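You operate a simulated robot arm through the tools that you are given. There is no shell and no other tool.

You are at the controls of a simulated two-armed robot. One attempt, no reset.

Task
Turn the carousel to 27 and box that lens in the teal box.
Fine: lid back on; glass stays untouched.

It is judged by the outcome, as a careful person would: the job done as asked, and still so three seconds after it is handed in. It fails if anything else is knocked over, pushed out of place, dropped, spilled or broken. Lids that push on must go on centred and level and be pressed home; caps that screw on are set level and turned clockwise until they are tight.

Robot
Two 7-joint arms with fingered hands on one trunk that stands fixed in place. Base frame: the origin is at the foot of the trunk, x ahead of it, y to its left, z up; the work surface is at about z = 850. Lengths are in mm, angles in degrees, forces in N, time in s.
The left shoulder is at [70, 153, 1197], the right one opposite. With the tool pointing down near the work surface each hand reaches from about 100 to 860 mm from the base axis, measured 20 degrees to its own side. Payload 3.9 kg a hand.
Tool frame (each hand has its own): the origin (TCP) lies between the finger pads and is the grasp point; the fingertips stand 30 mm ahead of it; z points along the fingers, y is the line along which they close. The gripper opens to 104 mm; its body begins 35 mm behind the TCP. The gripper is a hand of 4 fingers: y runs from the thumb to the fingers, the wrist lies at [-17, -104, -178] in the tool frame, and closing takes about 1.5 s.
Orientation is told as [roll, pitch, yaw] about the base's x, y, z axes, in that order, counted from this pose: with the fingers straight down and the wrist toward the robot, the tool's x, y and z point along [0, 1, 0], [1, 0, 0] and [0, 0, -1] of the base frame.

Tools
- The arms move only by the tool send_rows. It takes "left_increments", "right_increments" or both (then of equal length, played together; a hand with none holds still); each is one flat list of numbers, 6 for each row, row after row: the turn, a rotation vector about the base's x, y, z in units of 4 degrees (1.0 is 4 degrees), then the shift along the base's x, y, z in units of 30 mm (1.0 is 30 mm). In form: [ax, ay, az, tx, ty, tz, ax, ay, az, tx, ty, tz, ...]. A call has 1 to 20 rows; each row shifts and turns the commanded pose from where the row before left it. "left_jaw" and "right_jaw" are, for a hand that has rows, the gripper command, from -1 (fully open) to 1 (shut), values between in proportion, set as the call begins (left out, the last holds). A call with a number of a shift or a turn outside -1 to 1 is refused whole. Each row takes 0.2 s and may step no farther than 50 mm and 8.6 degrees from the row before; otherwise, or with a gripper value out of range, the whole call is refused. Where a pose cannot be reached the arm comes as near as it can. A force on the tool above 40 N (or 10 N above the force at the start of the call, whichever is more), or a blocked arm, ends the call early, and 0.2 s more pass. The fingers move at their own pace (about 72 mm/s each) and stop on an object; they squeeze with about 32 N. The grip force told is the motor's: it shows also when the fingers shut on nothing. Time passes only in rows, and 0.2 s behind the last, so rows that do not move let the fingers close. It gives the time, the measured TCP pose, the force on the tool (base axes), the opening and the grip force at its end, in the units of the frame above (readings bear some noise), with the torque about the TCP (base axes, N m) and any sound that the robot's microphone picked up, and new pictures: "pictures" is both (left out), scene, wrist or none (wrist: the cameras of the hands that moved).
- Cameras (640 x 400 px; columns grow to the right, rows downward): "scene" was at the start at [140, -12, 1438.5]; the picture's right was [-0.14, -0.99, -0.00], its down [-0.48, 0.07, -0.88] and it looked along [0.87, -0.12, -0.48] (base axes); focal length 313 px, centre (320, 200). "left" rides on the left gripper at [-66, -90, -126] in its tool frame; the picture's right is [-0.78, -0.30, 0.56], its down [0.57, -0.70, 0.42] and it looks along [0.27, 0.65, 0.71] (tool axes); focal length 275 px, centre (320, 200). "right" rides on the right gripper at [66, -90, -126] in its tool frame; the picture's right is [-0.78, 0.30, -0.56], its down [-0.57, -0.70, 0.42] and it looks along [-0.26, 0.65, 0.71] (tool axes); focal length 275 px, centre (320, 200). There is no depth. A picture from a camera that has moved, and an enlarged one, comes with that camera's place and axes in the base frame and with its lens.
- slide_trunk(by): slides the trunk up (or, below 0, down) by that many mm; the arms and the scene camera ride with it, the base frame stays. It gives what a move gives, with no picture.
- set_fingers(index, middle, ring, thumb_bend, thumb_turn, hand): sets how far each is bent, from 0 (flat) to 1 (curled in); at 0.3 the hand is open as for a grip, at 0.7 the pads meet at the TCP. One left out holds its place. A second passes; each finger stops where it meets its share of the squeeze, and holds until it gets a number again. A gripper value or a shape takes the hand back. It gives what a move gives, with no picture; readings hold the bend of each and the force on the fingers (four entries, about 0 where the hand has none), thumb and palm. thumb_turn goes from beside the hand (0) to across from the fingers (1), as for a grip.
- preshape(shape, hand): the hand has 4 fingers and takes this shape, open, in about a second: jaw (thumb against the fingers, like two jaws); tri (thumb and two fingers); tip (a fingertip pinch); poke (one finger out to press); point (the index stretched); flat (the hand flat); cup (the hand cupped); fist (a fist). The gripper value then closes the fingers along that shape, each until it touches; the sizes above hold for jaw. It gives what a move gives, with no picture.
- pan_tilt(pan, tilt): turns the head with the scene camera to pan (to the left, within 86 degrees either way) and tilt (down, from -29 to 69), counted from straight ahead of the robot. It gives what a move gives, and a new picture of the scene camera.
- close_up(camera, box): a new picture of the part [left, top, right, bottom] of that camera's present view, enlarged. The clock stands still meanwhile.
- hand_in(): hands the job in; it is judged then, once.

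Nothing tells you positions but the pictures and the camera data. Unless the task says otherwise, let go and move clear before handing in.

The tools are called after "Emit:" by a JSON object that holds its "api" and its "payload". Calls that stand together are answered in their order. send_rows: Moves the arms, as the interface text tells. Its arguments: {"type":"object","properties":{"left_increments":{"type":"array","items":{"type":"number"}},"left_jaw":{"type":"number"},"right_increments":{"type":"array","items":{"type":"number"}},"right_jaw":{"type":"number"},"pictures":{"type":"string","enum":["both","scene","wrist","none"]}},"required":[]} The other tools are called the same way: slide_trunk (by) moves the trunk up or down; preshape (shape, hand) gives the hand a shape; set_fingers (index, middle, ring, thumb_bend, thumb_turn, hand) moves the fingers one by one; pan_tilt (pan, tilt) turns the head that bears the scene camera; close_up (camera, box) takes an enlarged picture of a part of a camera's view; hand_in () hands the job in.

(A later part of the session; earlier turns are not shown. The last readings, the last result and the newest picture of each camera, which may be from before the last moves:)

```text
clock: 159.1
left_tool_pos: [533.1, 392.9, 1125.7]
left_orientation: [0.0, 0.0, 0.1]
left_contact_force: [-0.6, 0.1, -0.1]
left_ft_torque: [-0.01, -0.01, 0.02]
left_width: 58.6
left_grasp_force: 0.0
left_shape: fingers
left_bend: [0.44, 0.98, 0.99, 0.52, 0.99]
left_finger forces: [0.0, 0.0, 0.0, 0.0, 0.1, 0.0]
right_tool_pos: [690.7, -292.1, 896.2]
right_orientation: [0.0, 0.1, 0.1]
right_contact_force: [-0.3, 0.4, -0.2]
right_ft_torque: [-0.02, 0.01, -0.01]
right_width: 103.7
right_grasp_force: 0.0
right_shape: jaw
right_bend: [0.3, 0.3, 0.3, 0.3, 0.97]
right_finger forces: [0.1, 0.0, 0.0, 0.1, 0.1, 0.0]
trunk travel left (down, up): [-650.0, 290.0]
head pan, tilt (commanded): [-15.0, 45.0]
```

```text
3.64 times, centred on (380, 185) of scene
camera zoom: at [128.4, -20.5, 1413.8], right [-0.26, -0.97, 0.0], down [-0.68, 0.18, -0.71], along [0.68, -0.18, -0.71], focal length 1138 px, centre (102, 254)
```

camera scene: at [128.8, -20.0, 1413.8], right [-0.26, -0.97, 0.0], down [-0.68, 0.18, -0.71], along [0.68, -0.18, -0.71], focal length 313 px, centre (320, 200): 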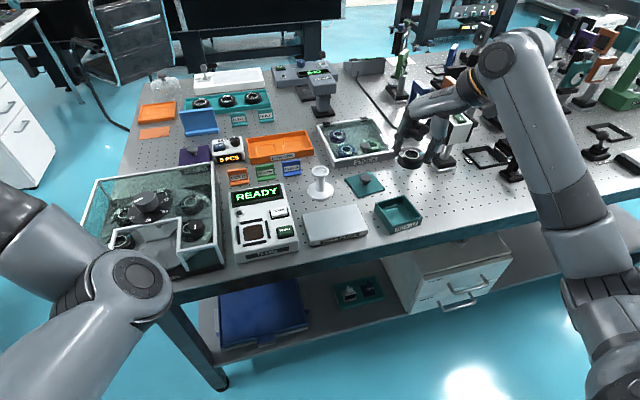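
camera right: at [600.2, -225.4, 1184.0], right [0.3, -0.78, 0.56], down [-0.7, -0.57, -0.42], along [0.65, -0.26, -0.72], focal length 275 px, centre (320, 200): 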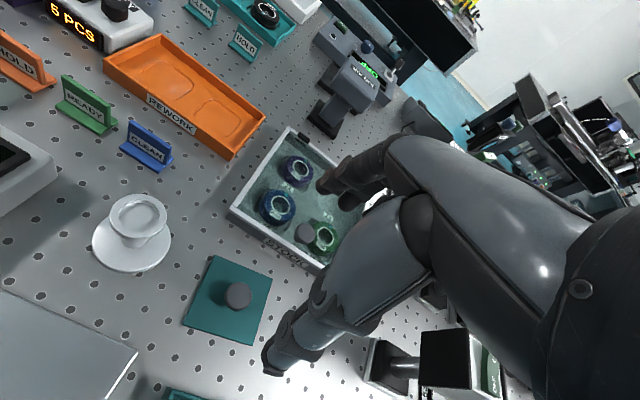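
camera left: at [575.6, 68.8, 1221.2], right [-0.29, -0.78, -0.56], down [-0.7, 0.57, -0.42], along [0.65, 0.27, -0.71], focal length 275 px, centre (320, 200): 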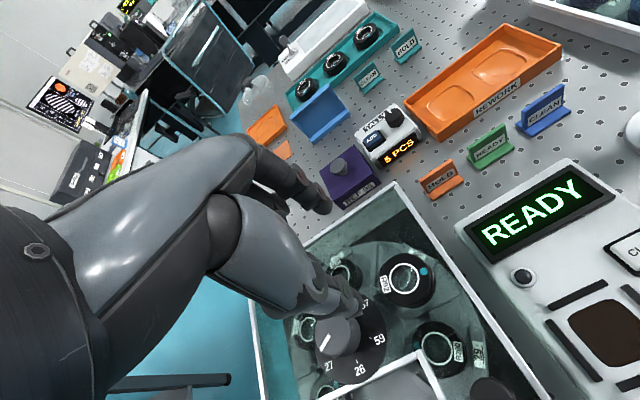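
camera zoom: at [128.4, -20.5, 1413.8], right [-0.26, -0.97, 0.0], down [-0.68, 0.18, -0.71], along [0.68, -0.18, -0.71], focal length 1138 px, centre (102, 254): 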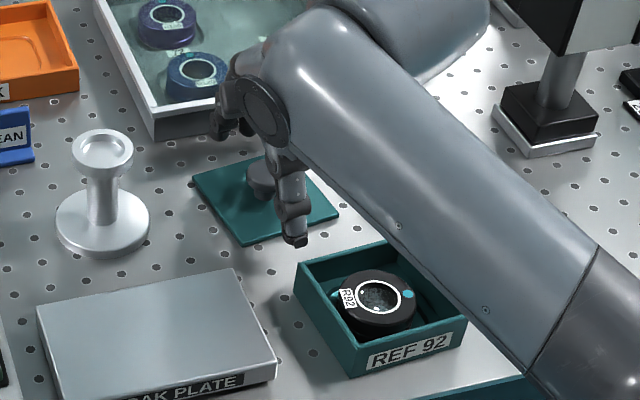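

Emit:
{"api": "send_rows", "payload": {"right_increments": [0, 0, 0, 0.02, 0.02, 0, 0, 0, 0, 0, 0, 0, 0, 0, 0, 0, 0, 0, 0, 0, 0, 0, 0, 0, 0, 0, 0, 0, 0, 0, 0, 0, 0, 0, 0, 0, 0, 0, 0, 0, 0, 0, 0, 0, 0, 0, 0, 0], "right_jaw": 1, "pictures": "none"}}

Emit:
{"api": "close_up", "payload": {"camera": "right", "box": [140, 140, 400, 360]}}

```text
clock: 160.9
left_tool_pos: [532.2, 392.6, 1127.6]
left_orientation: [0.0, 0.1, 0.2]
left_contact_force: [0.4, 0.4, 0.1]
left_ft_torque: [0.0, -0.01, 0.0]
left_width: 58.6
left_grasp_force: 0.0
left_shape: fingers
left_bend: [0.44, 0.98, 0.99, 0.52, 0.99]
left_finger forces: [0.0, 0.1, 0.0, 0.1, 0.0, 0.1]
right_tool_pos: [691.0, -290.1, 897.6]
right_orientation: [0.0, 0.2, 0.1]
right_contact_force: [-0.4, -0.8, 0.5]
right_ft_torque: [0.01, -0.05, 0.01]
right_width: 17.0
right_grasp_force: 31.8
right_shape: jaw
right_bend: [0.72, 0.58, 0.68, 0.75, 1.0]
right_finger forces: [12.3, 11.3, 0.0, 0.0, 23.8, 0.1]
trunk travel left (down, up): [-650.0, 290.0]
head pan, tilt (commanded): [-15.0, 45.0]
```

```text
1.82 times, centred on (270, 250) of right
camera zoom: at [599.8, -224.8, 1022.8], right [0.3, -0.78, 0.56], down [-0.7, -0.57, -0.42], along [0.65, -0.26, -0.71], focal length 500 px, centre (411, 109)
```

zoom: 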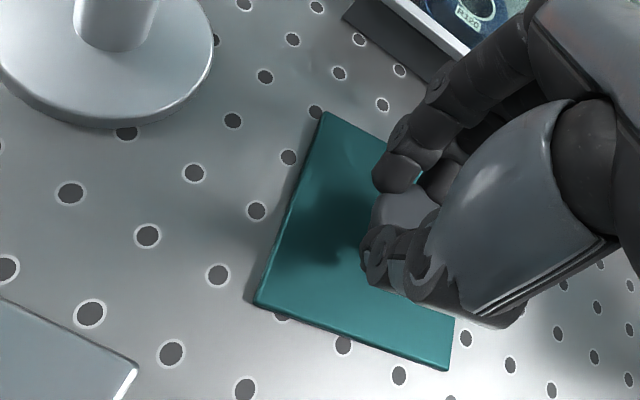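

Emit:
{"api": "send_rows", "payload": {"right_increments": [0, 0, 0, 0, 0, 0.2, 0, 0, 0, 0, 0, 0.4, 0, 0, 0, 0, 0, 0.7, 0, 0, 0, 0, 0, 0.8, 0, 0, 0, 0, 0, 0.8, 0, 0, 0, 0, 0, 0.8, 0, 0, 0, 0, 0, 0], "pictures": "none"}}

Emit:
{"api": "close_up", "payload": {"camera": "right", "box": [140, 140, 400, 360]}}

Emit:
{"api": "close_up", "payload": {"camera": "scene", "box": [320, 90, 430, 240]}}

```text
clock: 162.5
left_tool_pos: [532.5, 392.6, 1125.7]
left_orientation: [-0.1, 0.0, 0.1]
left_contact_force: [-0.4, -0.2, 0.0]
left_ft_torque: [-0.06, 0.02, 0.02]
left_width: 58.7
left_grasp_force: 0.1
left_shape: fingers
left_bend: [0.44, 0.98, 0.99, 0.52, 0.99]
left_finger forces: [0.1, 0.1, 0.1, 0.0, 0.1, 0.0]
right_tool_pos: [692.5, -290.9, 1007.9]
right_orientation: [-0.1, 0.1, 0.1]
right_contact_force: [0.0, -0.8, -0.2]
right_ft_torque: [-0.01, 0.02, -0.02]
right_width: 16.9
right_grasp_force: 31.5
right_shape: jaw
right_bend: [0.72, 0.58, 0.68, 0.75, 1.0]
right_finger forces: [12.2, 11.0, 0.0, 0.0, 23.7, 0.1]
trunk travel left (down, up): [-650.0, 290.0]
head pan, tilt (commanded): [-15.0, 45.0]
```

```text
1.82 times, centred on (270, 250) of right
camera zoom: at [600.7, -224.9, 1133.4], right [0.3, -0.78, 0.56], down [-0.7, -0.57, -0.42], along [0.65, -0.26, -0.71], focal length 500 px, centre (411, 109)
```

zoom: 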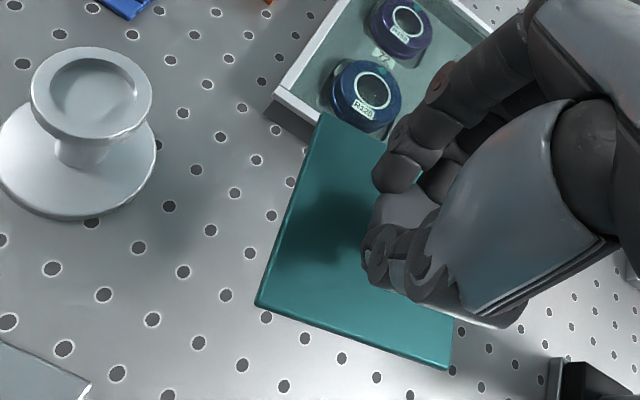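

```text
2.67 times, centred on (375, 165) of scene
camera zoom: at [128.7, -20.7, 1413.8], right [-0.26, -0.97, 0.0], down [-0.68, 0.18, -0.71], along [0.68, -0.18, -0.71], focal length 835 px, centre (173, 293)
```

zoom: 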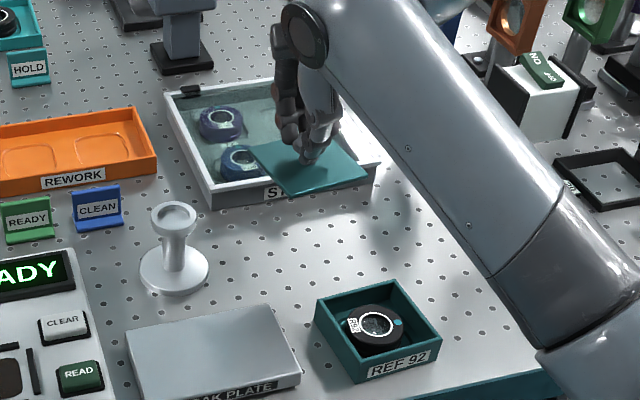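

The lid is lifted and level. It sits about 3.7 mm nearer to me in the grip than before, and the box has shifted about (1.6, 3.4) mm, so I aim for TCP (566.7, -320.5). Moving over the box.

Emit:
{"api": "send_rows", "payload": {"right_increments": [0, 0, 0, -0.7, -0.16, 0, 0, 0, 0, -0.85, -0.2, 0, 0, 0, 0, -0.85, -0.2, 0, 0, 0, 0, -0.85, -0.2, 0, 0, 0, 0, -0.7, -0.16, 0, 0, 0, -0.2, -0.25, -0.06, 0, 0, 0, 0, 0, 0, -0.8, 0, 0, 0, 0, 0, -0.6, 0, 0, 0, 0, 0, 0], "pictures": "none"}}

Emit:
{"api": "close_up", "payload": {"camera": "scene", "box": [370, 150, 440, 240]}}

Emit:
{"api": "close_up", "payload": {"camera": "right", "box": [140, 140, 400, 360]}}

```text
clock: 164.5
left_tool_pos: [532.5, 393.8, 1125.1]
left_orientation: [0.1, 0.0, 0.0]
left_contact_force: [-0.5, -0.4, 1.2]
left_ft_torque: [-0.03, -0.02, 0.01]
left_width: 58.6
left_grasp_force: 0.0
left_shape: fingers
left_bend: [0.44, 0.98, 0.99, 0.52, 0.99]
left_finger forces: [0.0, 0.0, 0.0, 0.0, 0.0, 0.0]
right_tool_pos: [564.4, -320.5, 965.8]
right_orientation: [0.0, 0.1, -0.7]
right_contact_force: [0.2, -0.4, 0.1]
right_ft_torque: [0.0, -0.03, 0.02]
right_width: 16.7
right_grasp_force: 32.0
right_shape: jaw
right_bend: [0.72, 0.58, 0.68, 0.75, 1.0]
right_finger forces: [12.2, 11.3, 0.0, 0.0, 23.4, 0.0]
trunk travel left (down, up): [-650.0, 290.0]
head pan, tilt (commanded): [-15.0, 45.0]
```

```text
4.44 times, centred on (405, 195) of scene
camera zoom: at [128.6, -20.4, 1413.8], right [-0.26, -0.97, 0.0], down [-0.68, 0.18, -0.71], along [0.68, -0.18, -0.71], focal length 1391 px, centre (-58, 222)
```

zoom: 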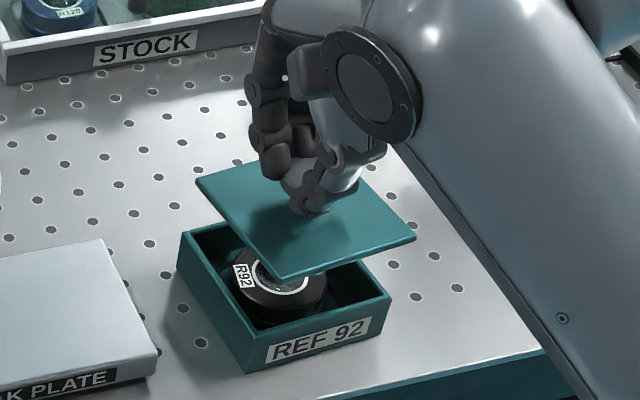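

```text
1.82 times, centred on (270, 250) of right
camera zoom: at [474.3, -253.1, 1091.5], right [0.29, -0.78, 0.56], down [-0.71, -0.56, -0.42], along [0.64, -0.27, -0.71], focal length 500 px, centre (411, 109)
```

zoom: 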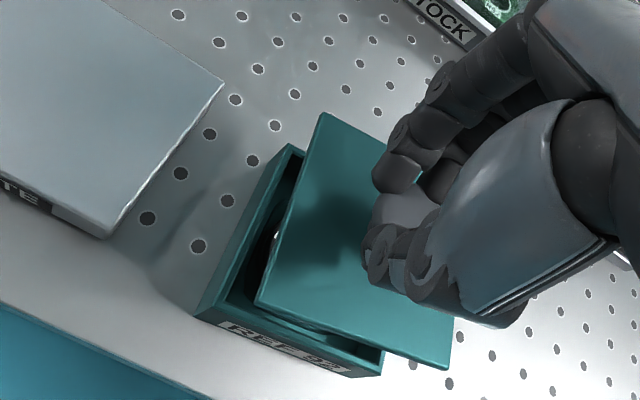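

Emit:
{"api": "send_rows", "payload": {"right_increments": [0, 0, 0, 0, 0, -0.35, 0, 0, 0, 0, 0, 0], "pictures": "none"}}

Emit:
{"api": "close_up", "payload": {"camera": "right", "box": [180, 140, 420, 400]}}

Emit:
{"api": "close_up", "payload": {"camera": "scene", "box": [370, 150, 440, 240]}}

```text
clock: 165.1
left_tool_pos: [532.5, 393.7, 1125.7]
left_orientation: [0.0, -0.1, 0.1]
left_contact_force: [-0.2, 0.1, 0.5]
left_ft_torque: [0.01, 0.0, 0.01]
left_width: 58.4
left_grasp_force: 0.0
left_shape: fingers
left_bend: [0.44, 0.98, 0.99, 0.52, 0.99]
left_finger forces: [0.0, 0.1, 0.0, 0.0, 0.0, 0.0]
right_tool_pos: [565.2, -320.0, 954.6]
right_orientation: [0.0, 0.1, -0.7]
right_contact_force: [-0.3, 0.0, -0.2]
right_ft_torque: [-0.03, 0.0, 0.01]
right_width: 16.9
right_grasp_force: 31.6
right_shape: jaw
right_bend: [0.72, 0.58, 0.68, 0.75, 1.0]
right_finger forces: [12.1, 11.2, 0.1, 0.0, 23.5, 0.1]
trunk travel left (down, up): [-650.0, 290.0]
head pan, tilt (commanded): [-15.0, 45.0]
```

```text
1.54 times, centred on (300, 270) of right
camera zoom: at [474.8, -253.1, 1081.0], right [0.29, -0.78, 0.56], down [-0.71, -0.56, -0.42], along [0.64, -0.27, -0.71], focal length 424 px, centre (351, 92)
```

zoom: 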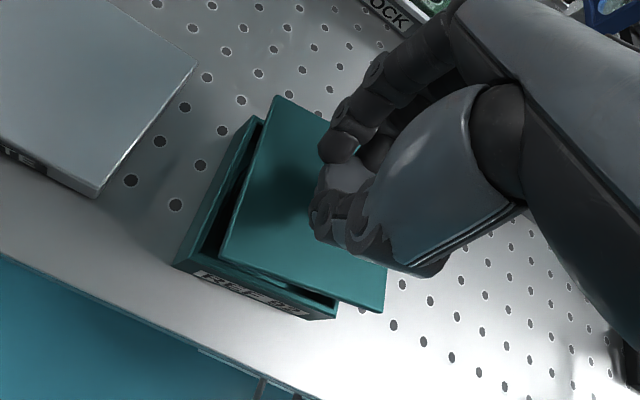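

```text
4.44 times, centred on (405, 195) of scene
camera zoom: at [128.5, -20.5, 1413.8], right [-0.26, -0.97, 0.0], down [-0.68, 0.18, -0.71], along [0.68, -0.18, -0.71], focal length 1391 px, centre (-58, 222)
```

zoom: 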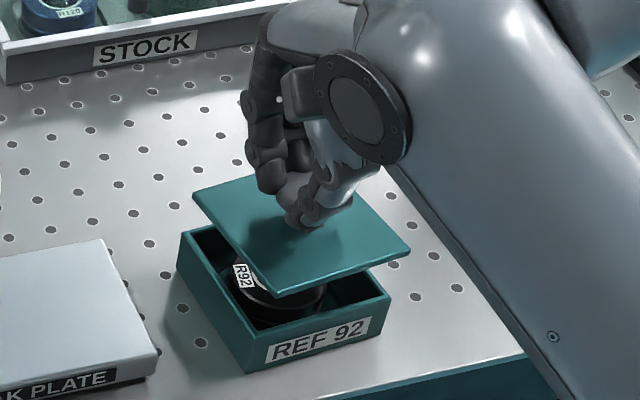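

Emit:
{"api": "pan_tilt", "payload": {"pan": -25, "tilt": 48}}

Emit:
{"api": "close_up", "payload": {"camera": "scene", "box": [310, 120, 430, 220]}}

```text
clock: 165.8
left_tool_pos: [532.4, 392.8, 1125.9]
left_orientation: [0.0, -0.1, 0.1]
left_contact_force: [-0.2, -0.2, -0.8]
left_ft_torque: [-0.01, -0.02, -0.01]
left_width: 58.6
left_grasp_force: 0.0
left_shape: fingers
left_bend: [0.44, 0.98, 0.99, 0.52, 0.99]
left_finger forces: [0.0, 0.1, 0.0, 0.0, 0.0, 0.0]
right_tool_pos: [564.6, -320.5, 955.9]
right_orientation: [0.0, 0.1, -0.6]
right_contact_force: [0.3, -0.3, -0.5]
right_ft_torque: [-0.02, -0.01, 0.02]
right_width: 16.9
right_grasp_force: 32.2
right_shape: jaw
right_bend: [0.72, 0.58, 0.68, 0.75, 1.0]
right_finger forces: [12.0, 11.2, 0.0, 0.0, 23.4, 0.1]
trunk travel left (down, up): [-650.0, 290.0]
head pan, tilt (commanded): [-25.0, 48.0]
camera scene: at [121.5, -32.8, 1409.6], right [-0.42, -0.91, 0.0], down [-0.67, 0.31, -0.67], along [0.61, -0.28, -0.74], focal length 313 px, centre (320, 200)
```

scene: 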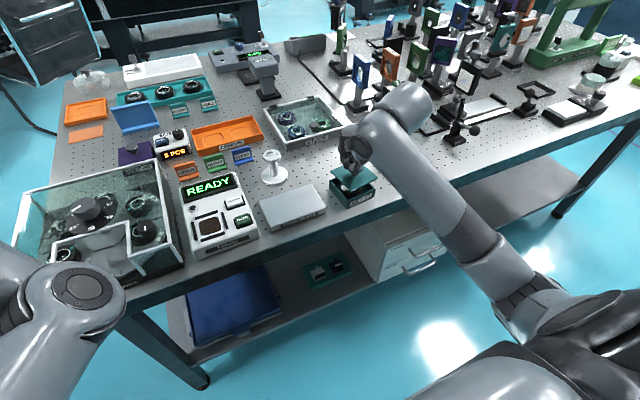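

```text
4.00 times, centred on (370, 170) of scene
camera zoom: at [121.5, -32.8, 1409.6], right [-0.42, -0.91, 0.0], down [-0.67, 0.31, -0.67], along [0.61, -0.28, -0.74], focal length 1252 px, centre (120, 320)
```

zoom: 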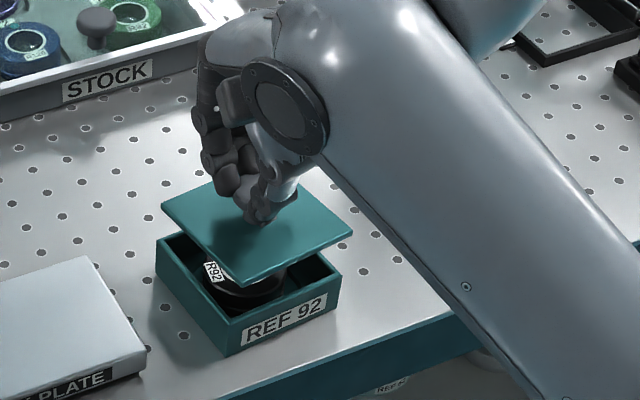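

Compared with the original lift-off pictures, the lid is about 2 mm too near in x. I'll correct that and lower to just above the rim.

Emit:
{"api": "send_rows", "payload": {"right_increments": [0, 0, 0, 0.07, 0, 0, 0, 0, 0, 0, 0, -0.3, 0, 0, 0, 0, 0, -0.3, 0, 0, 0, 0, 0, 0], "pictures": "none"}}

Emit:
{"api": "close_up", "payload": {"camera": "scene", "box": [340, 150, 410, 220]}}

Emit:
{"api": "close_up", "payload": {"camera": "right", "box": [200, 180, 360, 380]}}

```text
clock: 166.8
left_tool_pos: [532.1, 394.4, 1125.6]
left_orientation: [0.0, 0.0, 0.1]
left_contact_force: [0.4, 0.3, -0.4]
left_ft_torque: [0.0, 0.0, 0.0]
left_width: 58.6
left_grasp_force: 0.1
left_shape: fingers
left_bend: [0.44, 0.98, 0.99, 0.52, 0.99]
left_finger forces: [0.0, 0.0, 0.0, 0.1, 0.0, 0.0]
right_tool_pos: [568.9, -319.7, 937.4]
right_orientation: [0.0, 0.1, -0.5]
right_contact_force: [-0.7, -0.2, -0.5]
right_ft_torque: [0.01, -0.01, 0.0]
right_width: 16.9
right_grasp_force: 32.1
right_shape: jaw
right_bend: [0.72, 0.58, 0.68, 0.75, 1.0]
right_finger forces: [12.2, 11.2, 0.0, 0.1, 23.6, 0.0]
trunk travel left (down, up): [-650.0, 290.0]
head pan, tilt (commanded): [-25.0, 48.0]
```

```text
5.71 times, centred on (375, 185) of scene
camera zoom: at [121.5, -32.7, 1409.6], right [-0.42, -0.91, 0.0], down [-0.67, 0.31, -0.67], along [0.61, -0.28, -0.74], focal length 1789 px, centre (6, 286)
```

zoom: 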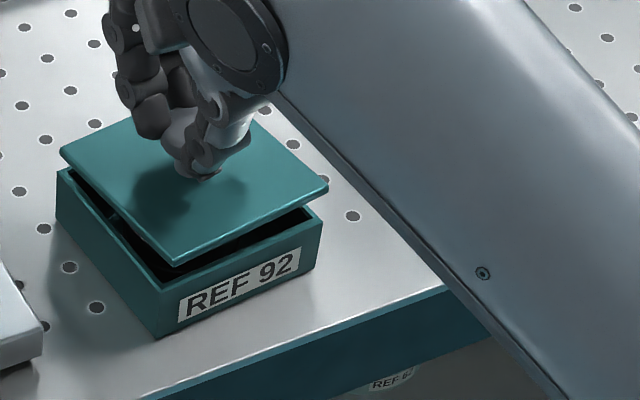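

```text
2.00 times, centred on (280, 280) of right
camera zoom: at [477.2, -253.2, 1062.8], right [0.29, -0.78, 0.56], down [-0.71, -0.56, -0.42], along [0.64, -0.27, -0.71], focal length 551 px, centre (400, 40)
```

zoom: 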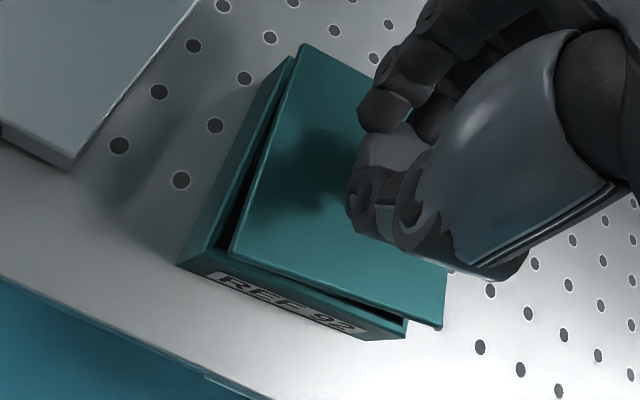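

Emit:
{"api": "close_up", "payload": {"camera": "scene", "box": [346, 164, 406, 206]}}

Emit:
{"api": "close_up", "payload": {"camera": "right", "box": [210, 180, 350, 330]}}

```text
9.52 times, centred on (376, 185) of scene
camera zoom: at [121.5, -32.7, 1409.6], right [-0.42, -0.91, 0.0], down [-0.67, 0.31, -0.67], along [0.61, -0.28, -0.74], focal length 2981 px, centre (-213, 343)
```

zoom: 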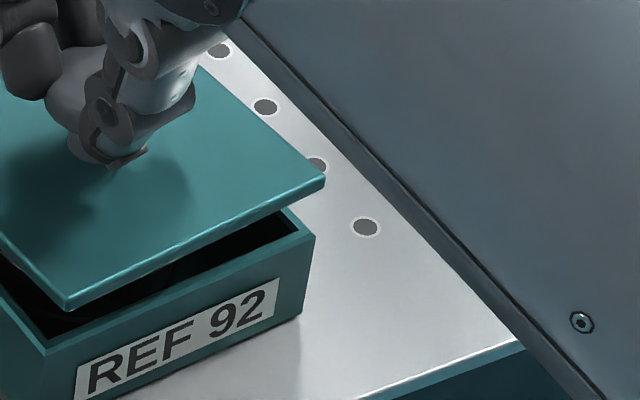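

```text
2.67 times, centred on (280, 255) of right
camera zoom: at [477.2, -253.2, 1062.8], right [0.29, -0.78, 0.56], down [-0.71, -0.56, -0.42], along [0.64, -0.27, -0.71], focal length 734 px, centre (427, 53)
```

zoom: 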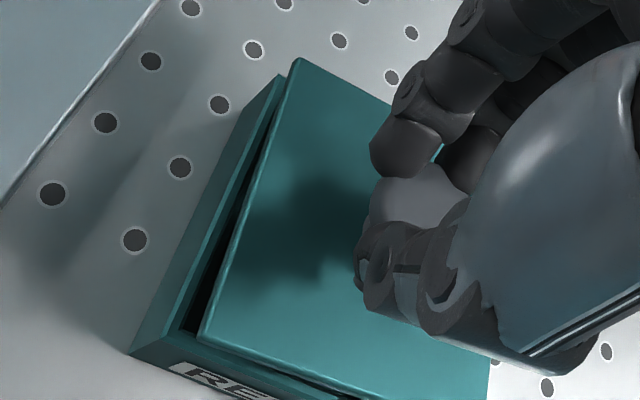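

The lid looks rotated about 2.5° relative to the box. I'll turn the hand to match and re-check.

Emit:
{"api": "send_rows", "payload": {"right_increments": [0, 0, -0.6, 0, 0, 0, 0, 0, 0, 0, 0, -0.1, 0, 0, 0, 0, 0, 0], "pictures": "none"}}

Emit:
{"api": "close_up", "payload": {"camera": "scene", "box": [346, 164, 406, 206]}}

Emit:
{"api": "close_up", "payload": {"camera": "scene", "box": [330, 150, 400, 210]}}

Emit:
{"api": "close_up", "payload": {"camera": "right", "box": [210, 180, 350, 330]}}

```text
clock: 167.6
left_tool_pos: [532.5, 393.5, 1125.9]
left_orientation: [0.1, -0.1, 0.1]
left_contact_force: [0.9, 0.5, -0.8]
left_ft_torque: [0.01, -0.02, -0.01]
left_width: 58.5
left_grasp_force: 0.0
left_shape: fingers
left_bend: [0.44, 0.98, 0.99, 0.52, 0.99]
left_finger forces: [0.0, 0.1, 0.0, 0.0, 0.0, 0.1]
right_tool_pos: [567.0, -320.5, 935.4]
right_orientation: [-0.1, 0.1, -3.1]
right_contact_force: [0.0, -0.7, 0.3]
right_ft_torque: [-0.02, 0.0, 0.02]
right_width: 16.8
right_grasp_force: 31.7
right_shape: jaw
right_bend: [0.72, 0.58, 0.68, 0.75, 1.0]
right_finger forces: [12.1, 11.3, 0.0, 0.1, 23.5, 0.0]
trunk travel left (down, up): [-650.0, 290.0]
head pan, tilt (commanded): [-25.0, 48.0]
```

```text
9.52 times, centred on (376, 185) of scene
camera zoom: at [121.4, -32.8, 1409.6], right [-0.42, -0.91, 0.0], down [-0.67, 0.31, -0.67], along [0.61, -0.28, -0.74], focal length 2981 px, centre (-213, 343)
```

zoom: 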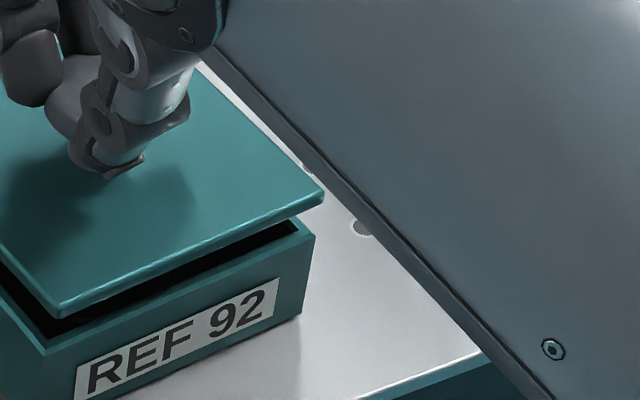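

```text
6.67 times, centred on (365, 180) of scene
camera zoom: at [121.4, -32.8, 1409.6], right [-0.42, -0.91, 0.0], down [-0.67, 0.31, -0.67], along [0.61, -0.28, -0.74], focal length 2087 px, centre (20, 333)
```

zoom: 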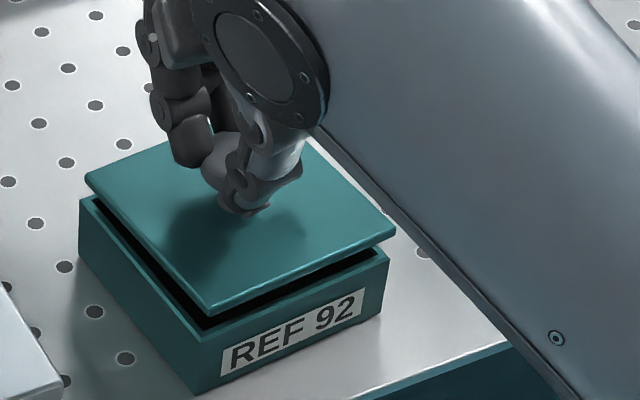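

```text
2.67 times, centred on (280, 255) of right
camera zoom: at [480.0, -249.7, 1060.1], right [0.26, -0.79, 0.56], down [-0.73, -0.53, -0.42], along [0.63, -0.3, -0.71], focal length 734 px, centre (427, 53)
```

zoom: 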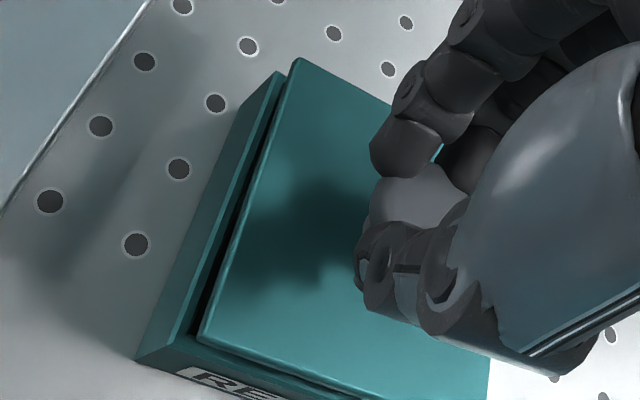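

The edges are now parallel. I'll lower in small steps and feel for the lip entering the box.

Emit:
{"api": "send_rows", "payload": {"right_increments": [0, 0, 0, 0, 0, -0.08, 0, 0, 0, 0, 0, 0], "pictures": "none"}}

Emit:
{"api": "send_rows", "payload": {"right_increments": [0, 0, 0, 0, 0, -0.05, 0, 0, 0, 0, 0, 0], "pictures": "none"}}

Emit:
{"api": "close_up", "payload": {"camera": "scene", "box": [330, 150, 400, 210]}}

Emit:
{"api": "close_up", "payload": {"camera": "right", "box": [200, 180, 360, 380]}}

```text
clock: 168.2
left_tool_pos: [532.3, 393.4, 1127.6]
left_orientation: [0.1, 0.0, 0.1]
left_contact_force: [-0.3, 0.9, 0.1]
left_ft_torque: [0.0, 0.01, 0.0]
left_width: 58.6
left_grasp_force: 0.0
left_shape: fingers
left_bend: [0.44, 0.98, 0.99, 0.52, 0.99]
left_finger forces: [0.0, 0.1, 0.1, 0.1, 0.1, 0.0]
right_tool_pos: [567.7, -320.6, 932.2]
right_orientation: [-0.1, 0.2, -3.1]
right_contact_force: [-0.7, -0.6, -1.7]
right_ft_torque: [-0.01, -0.01, 0.04]
right_width: 16.6
right_grasp_force: 32.0
right_shape: jaw
right_bend: [0.72, 0.58, 0.68, 0.75, 1.0]
right_finger forces: [12.1, 11.4, 0.0, 0.1, 23.5, 0.0]
trunk travel left (down, up): [-650.0, 290.0]
head pan, tilt (commanded): [-25.0, 48.0]
```

```text
clock: 168.8
left_tool_pos: [532.4, 393.5, 1126.1]
left_orientation: [-0.1, 0.0, 0.1]
left_contact_force: [0.0, -0.9, 0.8]
left_ft_torque: [-0.01, -0.02, 0.0]
left_width: 58.6
left_grasp_force: 0.1
left_shape: fingers
left_bend: [0.44, 0.98, 0.99, 0.52, 0.99]
left_finger forces: [0.1, 0.0, 0.0, 0.1, 0.1, 0.1]
right_tool_pos: [568.3, -319.6, 931.0]
right_orientation: [0.0, 0.2, -3.0]
right_contact_force: [-0.2, -0.3, 0.6]
right_ft_torque: [-0.02, -0.02, -0.02]
right_width: 17.1
right_grasp_force: 32.2
right_shape: jaw
right_bend: [0.72, 0.58, 0.68, 0.75, 1.0]
right_finger forces: [12.1, 11.3, 0.0, 0.0, 23.5, 0.0]
trunk travel left (down, up): [-650.0, 290.0]
head pan, tilt (commanded): [-25.0, 48.0]
```

```text
6.67 times, centred on (365, 180) of scene
camera zoom: at [121.4, -32.8, 1409.6], right [-0.42, -0.91, 0.0], down [-0.67, 0.31, -0.67], along [0.61, -0.28, -0.74], focal length 2087 px, centre (20, 333)
```

zoom: 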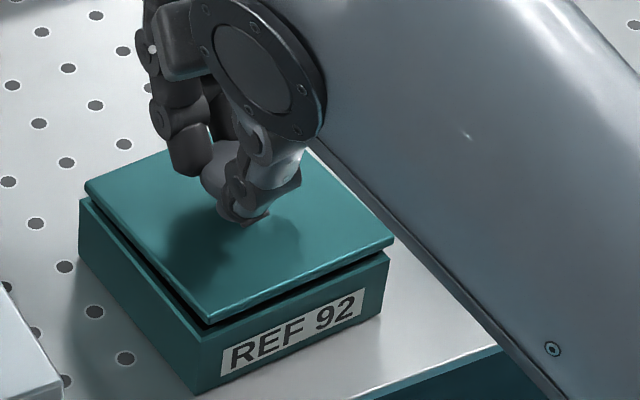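

```text
2.00 times, centred on (280, 280) of right
camera zoom: at [479.7, -249.6, 1056.2], right [0.26, -0.79, 0.56], down [-0.73, -0.53, -0.42], along [0.63, -0.3, -0.71], focal length 551 px, centre (400, 40)
```

zoom: 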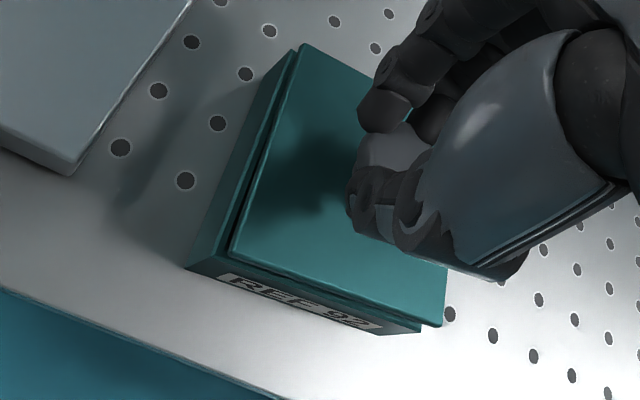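

Emit:
{"api": "send_rows", "payload": {"right_increments": [0, 0, 0, 0.03, 0, -0.05, 0, 0, 0, 0, 0, 0], "pictures": "none"}}

Emit:
{"api": "close_up", "payload": {"camera": "scene", "box": [334, 160, 394, 210]}}

```text
clock: 169.4
left_tool_pos: [531.8, 393.9, 1126.1]
left_orientation: [0.1, 0.0, 0.1]
left_contact_force: [0.2, 0.2, 0.1]
left_ft_torque: [-0.01, -0.03, -0.03]
left_width: 58.6
left_grasp_force: 0.1
left_shape: fingers
left_bend: [0.44, 0.98, 0.99, 0.52, 0.99]
left_finger forces: [0.1, 0.1, 0.1, 0.0, 0.1, 0.0]
right_tool_pos: [567.6, -320.8, 929.7]
right_orientation: [0.0, 0.1, -3.1]
right_contact_force: [-0.4, 0.3, 0.1]
right_ft_torque: [-0.01, 0.0, 0.02]
right_width: 16.6
right_grasp_force: 31.5
right_shape: jaw
right_bend: [0.72, 0.58, 0.68, 0.75, 1.0]
right_finger forces: [12.1, 11.5, 0.1, 0.0, 23.6, 0.0]
trunk travel left (down, up): [-650.0, 290.0]
head pan, tilt (commanded): [-25.0, 48.0]
```

```text
8.00 times, centred on (364, 185) of scene
camera zoom: at [121.4, -32.8, 1409.6], right [-0.42, -0.91, 0.0], down [-0.67, 0.31, -0.67], along [0.61, -0.28, -0.74], focal length 2504 px, centre (-32, 320)
```

zoom: 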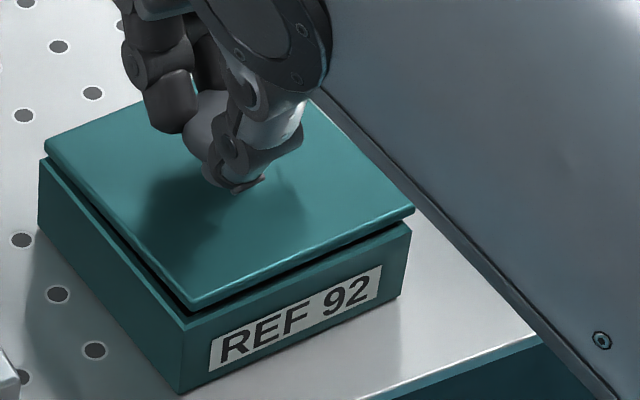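

No contact at this height, so the lip is already inside the rim. Continuing down.

Emit:
{"api": "send_rows", "payload": {"right_increments": [0, 0, -0.2, 0.03, 0, -0.04, 0, 0, 0, 0, 0, 0], "pictures": "none"}}

Emit:
{"api": "send_rows", "payload": {"right_increments": [0, 0, 0, 0, 0, -0.04, 0, 0, 0, 0, 0, 0], "pictures": "none"}}

Emit:
{"api": "close_up", "payload": {"camera": "scene", "box": [334, 160, 394, 210]}}

Emit:
{"api": "close_up", "payload": {"camera": "right", "box": [200, 180, 360, 340]}}

```text
clock: 170.0
left_tool_pos: [533.3, 393.6, 1126.6]
left_orientation: [0.0, 0.0, 0.1]
left_contact_force: [0.6, 0.6, -0.7]
left_ft_torque: [0.03, -0.01, 0.02]
left_width: 58.7
left_grasp_force: 0.0
left_shape: fingers
left_bend: [0.44, 0.98, 0.99, 0.52, 0.99]
left_finger forces: [0.0, 0.0, 0.1, 0.0, 0.0, 0.0]
right_tool_pos: [567.9, -319.8, 929.1]
right_orientation: [-0.1, 0.1, -3.9]
right_contact_force: [0.3, 0.4, 0.9]
right_ft_torque: [-0.01, -0.04, 0.03]
right_width: 16.8
right_grasp_force: 32.3
right_shape: jaw
right_bend: [0.72, 0.58, 0.68, 0.75, 1.0]
right_finger forces: [12.2, 12.0, 0.0, 0.0, 23.8, 0.0]
trunk travel left (down, up): [-650.0, 290.0]
head pan, tilt (commanded): [-25.0, 48.0]
```

```text
clock: 170.6
left_tool_pos: [532.6, 393.3, 1125.0]
left_orientation: [0.0, -0.1, 0.1]
left_contact_force: [0.2, -0.1, 0.2]
left_ft_torque: [0.0, -0.03, -0.03]
left_width: 58.9
left_grasp_force: 0.1
left_shape: fingers
left_bend: [0.44, 0.98, 0.99, 0.52, 0.99]
left_finger forces: [0.0, 0.0, 0.0, 0.1, 0.1, 0.1]
right_tool_pos: [568.4, -318.9, 928.5]
right_orientation: [0.0, 0.0, -3.9]
right_contact_force: [-0.5, 0.5, 2.5]
right_ft_torque: [-0.03, -0.09, -0.02]
right_width: 17.3
right_grasp_force: 32.4
right_shape: jaw
right_bend: [0.72, 0.58, 0.68, 0.75, 1.0]
right_finger forces: [12.8, 12.6, 0.0, 0.0, 24.3, 0.1]
trunk travel left (down, up): [-650.0, 290.0]
head pan, tilt (commanded): [-25.0, 48.0]
```

```text
8.00 times, centred on (364, 185) of scene
camera zoom: at [120.8, -32.5, 1409.7], right [-0.42, -0.91, 0.0], down [-0.67, 0.31, -0.67], along [0.61, -0.28, -0.74], focal length 2504 px, centre (-32, 320)
```

zoom: 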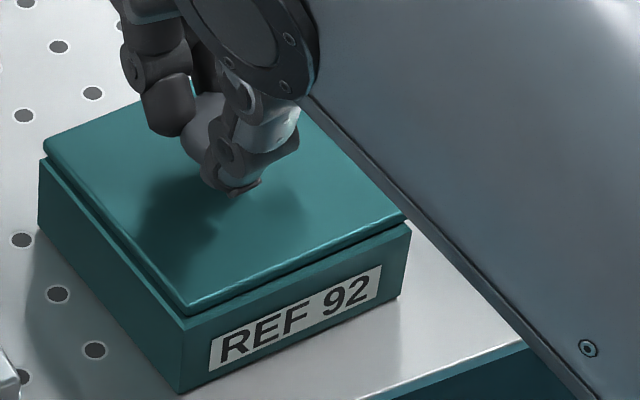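

```text
2.50 times, centred on (280, 260) of right
camera zoom: at [482.0, -248.0, 1052.9], right [0.24, -0.79, 0.56], down [-0.74, -0.52, -0.42], along [0.63, -0.31, -0.71], focal length 688 px, centre (420, 50)
```

zoom: 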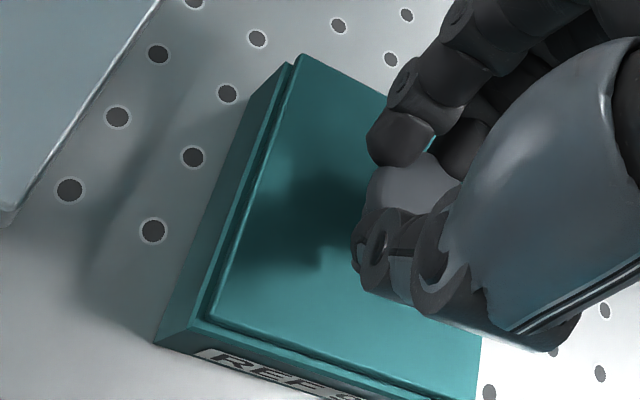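

Light contact now (2.5 N), about 3 mm above its original seat. This is where the push-fit begins. I'll press down gently in small steps.

Emit:
{"api": "send_rows", "payload": {"right_increments": [0, 0, 0, 0.01, 0.01, -0.05, 0, 0, 0, 0, 0, 0], "pictures": "none"}}

Emit:
{"api": "send_rows", "payload": {"right_increments": [0, 0, 0, 0, 0, -0.05, 0, 0, 0, 0, 0, 0], "pictures": "none"}}

Emit:
{"api": "close_up", "payload": {"camera": "scene", "box": [334, 160, 394, 210]}}

Emit:
{"api": "close_up", "payload": {"camera": "right", "box": [200, 180, 360, 340]}}

```text
clock: 171.2
left_tool_pos: [531.5, 394.2, 1126.9]
left_orientation: [0.0, -0.1, 0.0]
left_contact_force: [0.4, -0.4, 0.4]
left_ft_torque: [-0.02, -0.01, 0.0]
left_width: 58.4
left_grasp_force: 0.1
left_shape: fingers
left_bend: [0.44, 0.98, 0.99, 0.52, 0.99]
left_finger forces: [0.0, 0.0, 0.1, 0.0, 0.1, 0.0]
right_tool_pos: [567.9, -319.9, 928.1]
right_orientation: [0.1, 0.0, -3.9]
right_contact_force: [-0.4, -0.8, 8.6]
right_ft_torque: [-0.03, -0.1, 0.0]
right_width: 17.3
right_grasp_force: 32.0
right_shape: jaw
right_bend: [0.72, 0.58, 0.68, 0.75, 1.0]
right_finger forces: [13.4, 13.9, 0.0, 0.0, 25.9, 0.0]
trunk travel left (down, up): [-650.0, 290.0]
head pan, tilt (commanded): [-25.0, 48.0]
```

```text
clock: 171.8
left_tool_pos: [529.9, 394.3, 1126.7]
left_orientation: [0.0, 0.0, 0.0]
left_contact_force: [0.7, 0.1, -0.3]
left_ft_torque: [0.0, 0.0, 0.03]
left_width: 58.9
left_grasp_force: 0.1
left_shape: fingers
left_bend: [0.44, 0.98, 0.99, 0.52, 0.99]
left_finger forces: [0.1, 0.0, 0.0, 0.1, 0.0, 0.0]
right_tool_pos: [568.7, -320.2, 927.3]
right_orientation: [-0.1, -0.2, -3.8]
right_contact_force: [0.8, -0.8, 14.5]
right_ft_torque: [-0.09, -0.09, -0.02]
right_width: 17.6
right_grasp_force: 31.3
right_shape: jaw
right_bend: [0.72, 0.58, 0.68, 0.75, 1.0]
right_finger forces: [14.7, 15.3, 0.0, 0.1, 27.4, 0.0]
trunk travel left (down, up): [-650.0, 290.0]
head pan, tilt (commanded): [-25.0, 48.0]
```

```text
8.00 times, centred on (364, 185) of scene
camera zoom: at [119.1, -31.7, 1410.0], right [-0.42, -0.91, 0.0], down [-0.67, 0.31, -0.67], along [0.61, -0.28, -0.74], focal length 2504 px, centre (-32, 320)
```

zoom: 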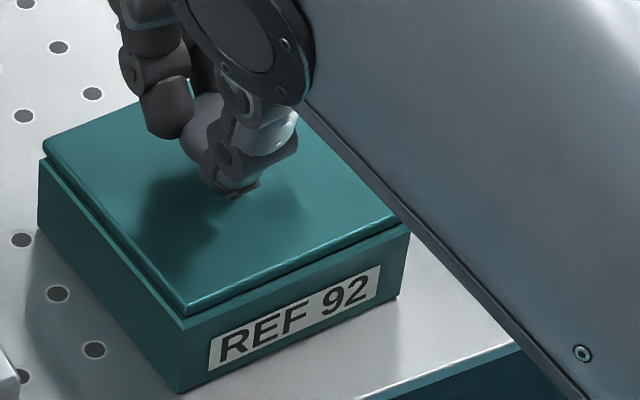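

```text
2.50 times, centred on (280, 260) of right
camera zoom: at [481.3, -247.4, 1051.7], right [0.24, -0.79, 0.56], down [-0.74, -0.52, -0.43], along [0.63, -0.31, -0.71], focal length 688 px, centre (420, 50)
```

zoom: 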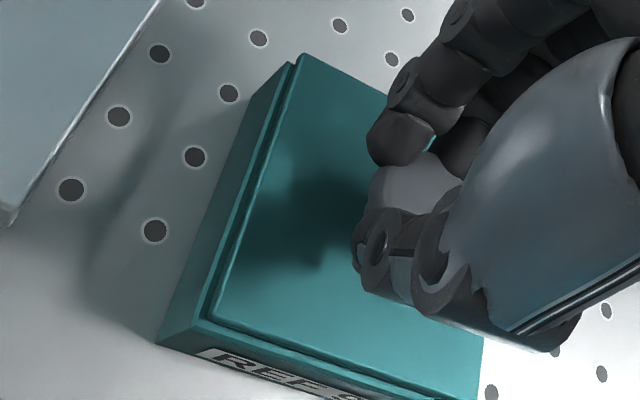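

Emit:
{"api": "send_rows", "payload": {"right_increments": [0, 0, 0, 0, 0, -0.05, 0, 0, 0, 0, 0, 0], "pictures": "none"}}

Emit:
{"api": "send_rows", "payload": {"right_increments": [0, 0, 0, 0, 0, -0.05, 0, 0, 0, 0, 0, 0], "pictures": "none"}}

Emit:
{"api": "close_up", "payload": {"camera": "scene", "box": [334, 160, 394, 210]}}

```text
clock: 172.4
left_tool_pos: [530.2, 394.9, 1128.1]
left_orientation: [-0.1, -0.2, 0.1]
left_contact_force: [-0.1, -0.1, -0.1]
left_ft_torque: [-0.05, 0.01, 0.01]
left_width: 58.3
left_grasp_force: 0.1
left_shape: fingers
left_bend: [0.44, 0.98, 0.99, 0.52, 0.99]
left_finger forces: [0.0, 0.1, 0.0, 0.0, 0.1, 0.0]
right_tool_pos: [568.4, -320.6, 925.4]
right_orientation: [-0.1, -0.4, -3.9]
right_contact_force: [2.1, -2.8, 23.4]
right_ft_torque: [-0.17, -0.16, -0.06]
right_width: 18.1
right_grasp_force: 32.3
right_shape: jaw
right_bend: [0.72, 0.57, 0.68, 0.75, 1.0]
right_finger forces: [17.1, 17.1, 0.1, 0.1, 29.8, 0.1]
trunk travel left (down, up): [-650.0, 290.0]
head pan, tilt (commanded): [-25.0, 48.0]
```

```text
clock: 173.0
left_tool_pos: [529.1, 395.1, 1127.3]
left_orientation: [-0.1, -0.2, 0.1]
left_contact_force: [-0.2, -0.8, 0.0]
left_ft_torque: [-0.01, -0.02, 0.02]
left_width: 58.5
left_grasp_force: 0.0
left_shape: fingers
left_bend: [0.44, 0.98, 0.99, 0.52, 0.99]
left_finger forces: [0.0, 0.1, 0.0, 0.0, 0.0, 0.0]
right_tool_pos: [567.5, -319.6, 925.3]
right_orientation: [0.0, -0.4, -3.9]
right_contact_force: [3.7, -3.8, 32.1]
right_ft_torque: [-0.19, -0.29, -0.07]
right_width: 18.7
right_grasp_force: 32.4
right_shape: jaw
right_bend: [0.72, 0.57, 0.68, 0.76, 1.0]
right_finger forces: [18.6, 18.8, 0.0, 0.0, 31.5, 0.1]
trunk travel left (down, up): [-650.0, 290.0]
head pan, tilt (commanded): [-25.0, 48.0]
```

```text
8.00 times, centred on (364, 185) of scene
camera zoom: at [117.1, -30.8, 1410.3], right [-0.42, -0.91, 0.0], down [-0.67, 0.31, -0.67], along [0.61, -0.28, -0.74], focal length 2504 px, centre (-32, 320)
```

zoom: 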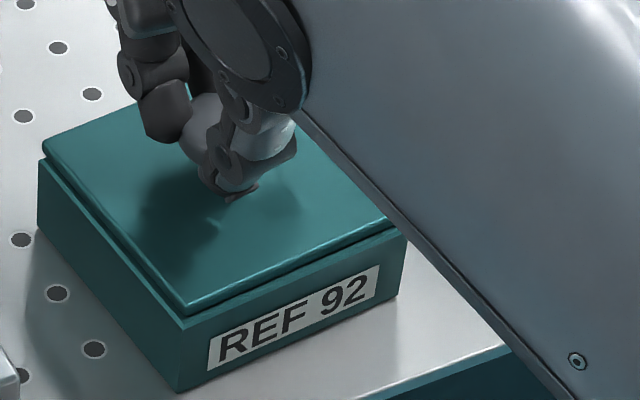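

32 N without a snap, so the lip isn't lined up well enough yet. I'll back off, correct (about 2° and 1.5 mm by the picture) and try again.

Emit:
{"api": "send_rows", "payload": {"right_increments": [0, 0, 0, 0, 0, 0.12, 0, 0, 0, 0, 0, 0.12, 0, 0, 0, 0, 0, 0.1, 0, 0, 0, 0, 0, 0], "pictures": "none"}}

Emit:
{"api": "close_up", "payload": {"camera": "scene", "box": [334, 160, 394, 210]}}

Emit:
{"api": "close_up", "payload": {"camera": "right", "box": [200, 180, 360, 340]}}

```text
clock: 174.0
left_tool_pos: [531.7, 393.1, 1125.9]
left_orientation: [0.0, 0.1, 0.1]
left_contact_force: [0.3, -0.4, -0.2]
left_ft_torque: [0.04, 0.01, -0.03]
left_width: 58.4
left_grasp_force: 0.1
left_shape: fingers
left_bend: [0.44, 0.98, 0.99, 0.52, 0.99]
left_finger forces: [0.1, 0.0, 0.0, 0.1, 0.0, 0.0]
right_tool_pos: [569.2, -319.8, 929.1]
right_orientation: [0.1, 0.4, -3.8]
right_contact_force: [-0.1, 0.5, 0.7]
right_ft_torque: [-0.02, -0.04, 0.02]
right_width: 17.9
right_grasp_force: 32.1
right_shape: jaw
right_bend: [0.72, 0.57, 0.68, 0.76, 1.0]
right_finger forces: [13.1, 11.5, 0.0, 0.1, 23.7, 0.1]
trunk travel left (down, up): [-650.0, 290.0]
head pan, tilt (commanded): [-25.0, 48.0]
```

```text
8.00 times, centred on (364, 185) of scene
camera zoom: at [121.2, -32.7, 1409.4], right [-0.42, -0.91, 0.0], down [-0.67, 0.31, -0.67], along [0.61, -0.28, -0.74], focal length 2504 px, centre (-32, 320)
```

zoom: 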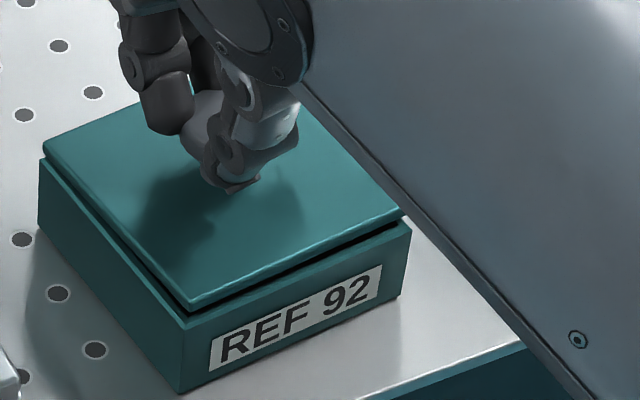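

```text
2.50 times, centred on (280, 260) of right
camera zoom: at [482.5, -247.4, 1054.7], right [0.25, -0.79, 0.55], down [-0.74, -0.52, -0.42], along [0.62, -0.31, -0.72], focal length 688 px, centre (420, 50)
```

zoom: 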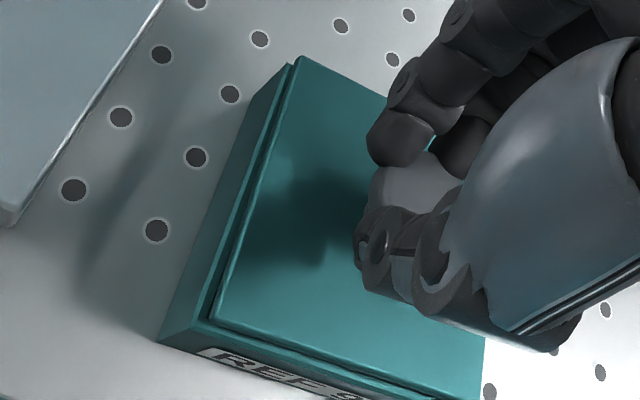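

The picture suggests about 1° and under 1 mm of error. I'll make a small correction and lower to light contact again.

Emit:
{"api": "send_rows", "payload": {"right_increments": [0, -0.1, -0.25, 0.03, -0.02, 0, 0, 0, 0, 0, 0, -0.04, 0, 0, 0, 0, 0, -0.03, 0, 0, 0, 0, 0, 0], "pictures": "none"}}

Emit:
{"api": "send_rows", "payload": {"right_increments": [0, 0, 0, 0, 0, -0.04, 0, 0, 0, 0, 0, 0], "pictures": "none"}}

Emit:
{"api": "close_up", "payload": {"camera": "scene", "box": [334, 160, 394, 210]}}

Emit:
{"api": "close_up", "payload": {"camera": "right", "box": [200, 180, 360, 340]}}

```text
clock: 175.0
left_tool_pos: [531.6, 393.9, 1126.8]
left_orientation: [0.1, 0.0, 0.1]
left_contact_force: [-0.2, 1.5, -0.6]
left_ft_torque: [-0.06, 0.02, 0.03]
left_width: 58.4
left_grasp_force: 0.1
left_shape: fingers
left_bend: [0.44, 0.98, 0.99, 0.52, 0.99]
left_finger forces: [0.1, 0.0, 0.0, 0.0, 0.1, 0.0]
right_tool_pos: [571.4, -319.0, 930.2]
right_orientation: [0.0, -0.3, -4.9]
right_contact_force: [-0.7, 0.5, 0.2]
right_ft_torque: [-0.01, -0.02, -0.02]
right_width: 17.8
right_grasp_force: 32.3
right_shape: jaw
right_bend: [0.72, 0.57, 0.68, 0.76, 1.0]
right_finger forces: [13.0, 11.0, 0.0, 0.1, 23.5, 0.1]
trunk travel left (down, up): [-650.0, 290.0]
head pan, tilt (commanded): [-25.0, 48.0]
```

```text
clock: 175.6
left_tool_pos: [533.8, 393.8, 1126.5]
left_orientation: [-0.1, 0.0, 0.0]
left_contact_force: [0.3, -0.2, -0.1]
left_ft_torque: [0.0, 0.01, -0.02]
left_width: 58.5
left_grasp_force: 0.0
left_shape: fingers
left_bend: [0.44, 0.98, 0.99, 0.52, 0.99]
left_finger forces: [0.0, 0.0, 0.0, 0.1, 0.1, 0.0]
right_tool_pos: [570.2, -321.0, 928.6]
right_orientation: [-0.1, -0.3, -4.9]
right_contact_force: [-0.7, 0.5, 1.5]
right_ft_torque: [-0.01, -0.04, 0.03]
right_width: 17.7
right_grasp_force: 32.2
right_shape: jaw
right_bend: [0.72, 0.57, 0.68, 0.76, 1.0]
right_finger forces: [13.0, 11.5, 0.0, 0.0, 23.6, 0.0]
trunk travel left (down, up): [-650.0, 290.0]
head pan, tilt (commanded): [-25.0, 48.0]
```

```text
8.00 times, centred on (364, 185) of scene
camera zoom: at [121.2, -32.6, 1409.7], right [-0.42, -0.91, 0.0], down [-0.67, 0.31, -0.67], along [0.61, -0.28, -0.74], focal length 2504 px, centre (-32, 320)
```

zoom: 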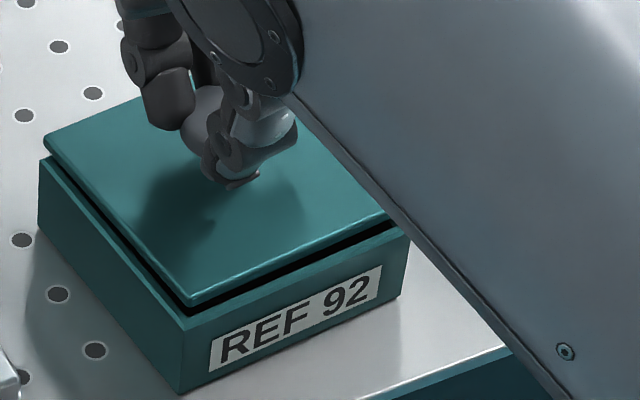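

```text
2.50 times, centred on (280, 260) of right
camera zoom: at [484.0, -247.0, 1053.0], right [0.23, -0.8, 0.56], down [-0.74, -0.51, -0.43], along [0.63, -0.32, -0.71], focal length 688 px, centre (420, 50)
```

zoom: 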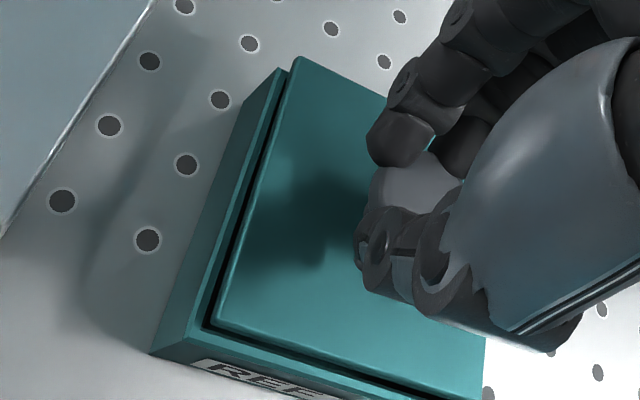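

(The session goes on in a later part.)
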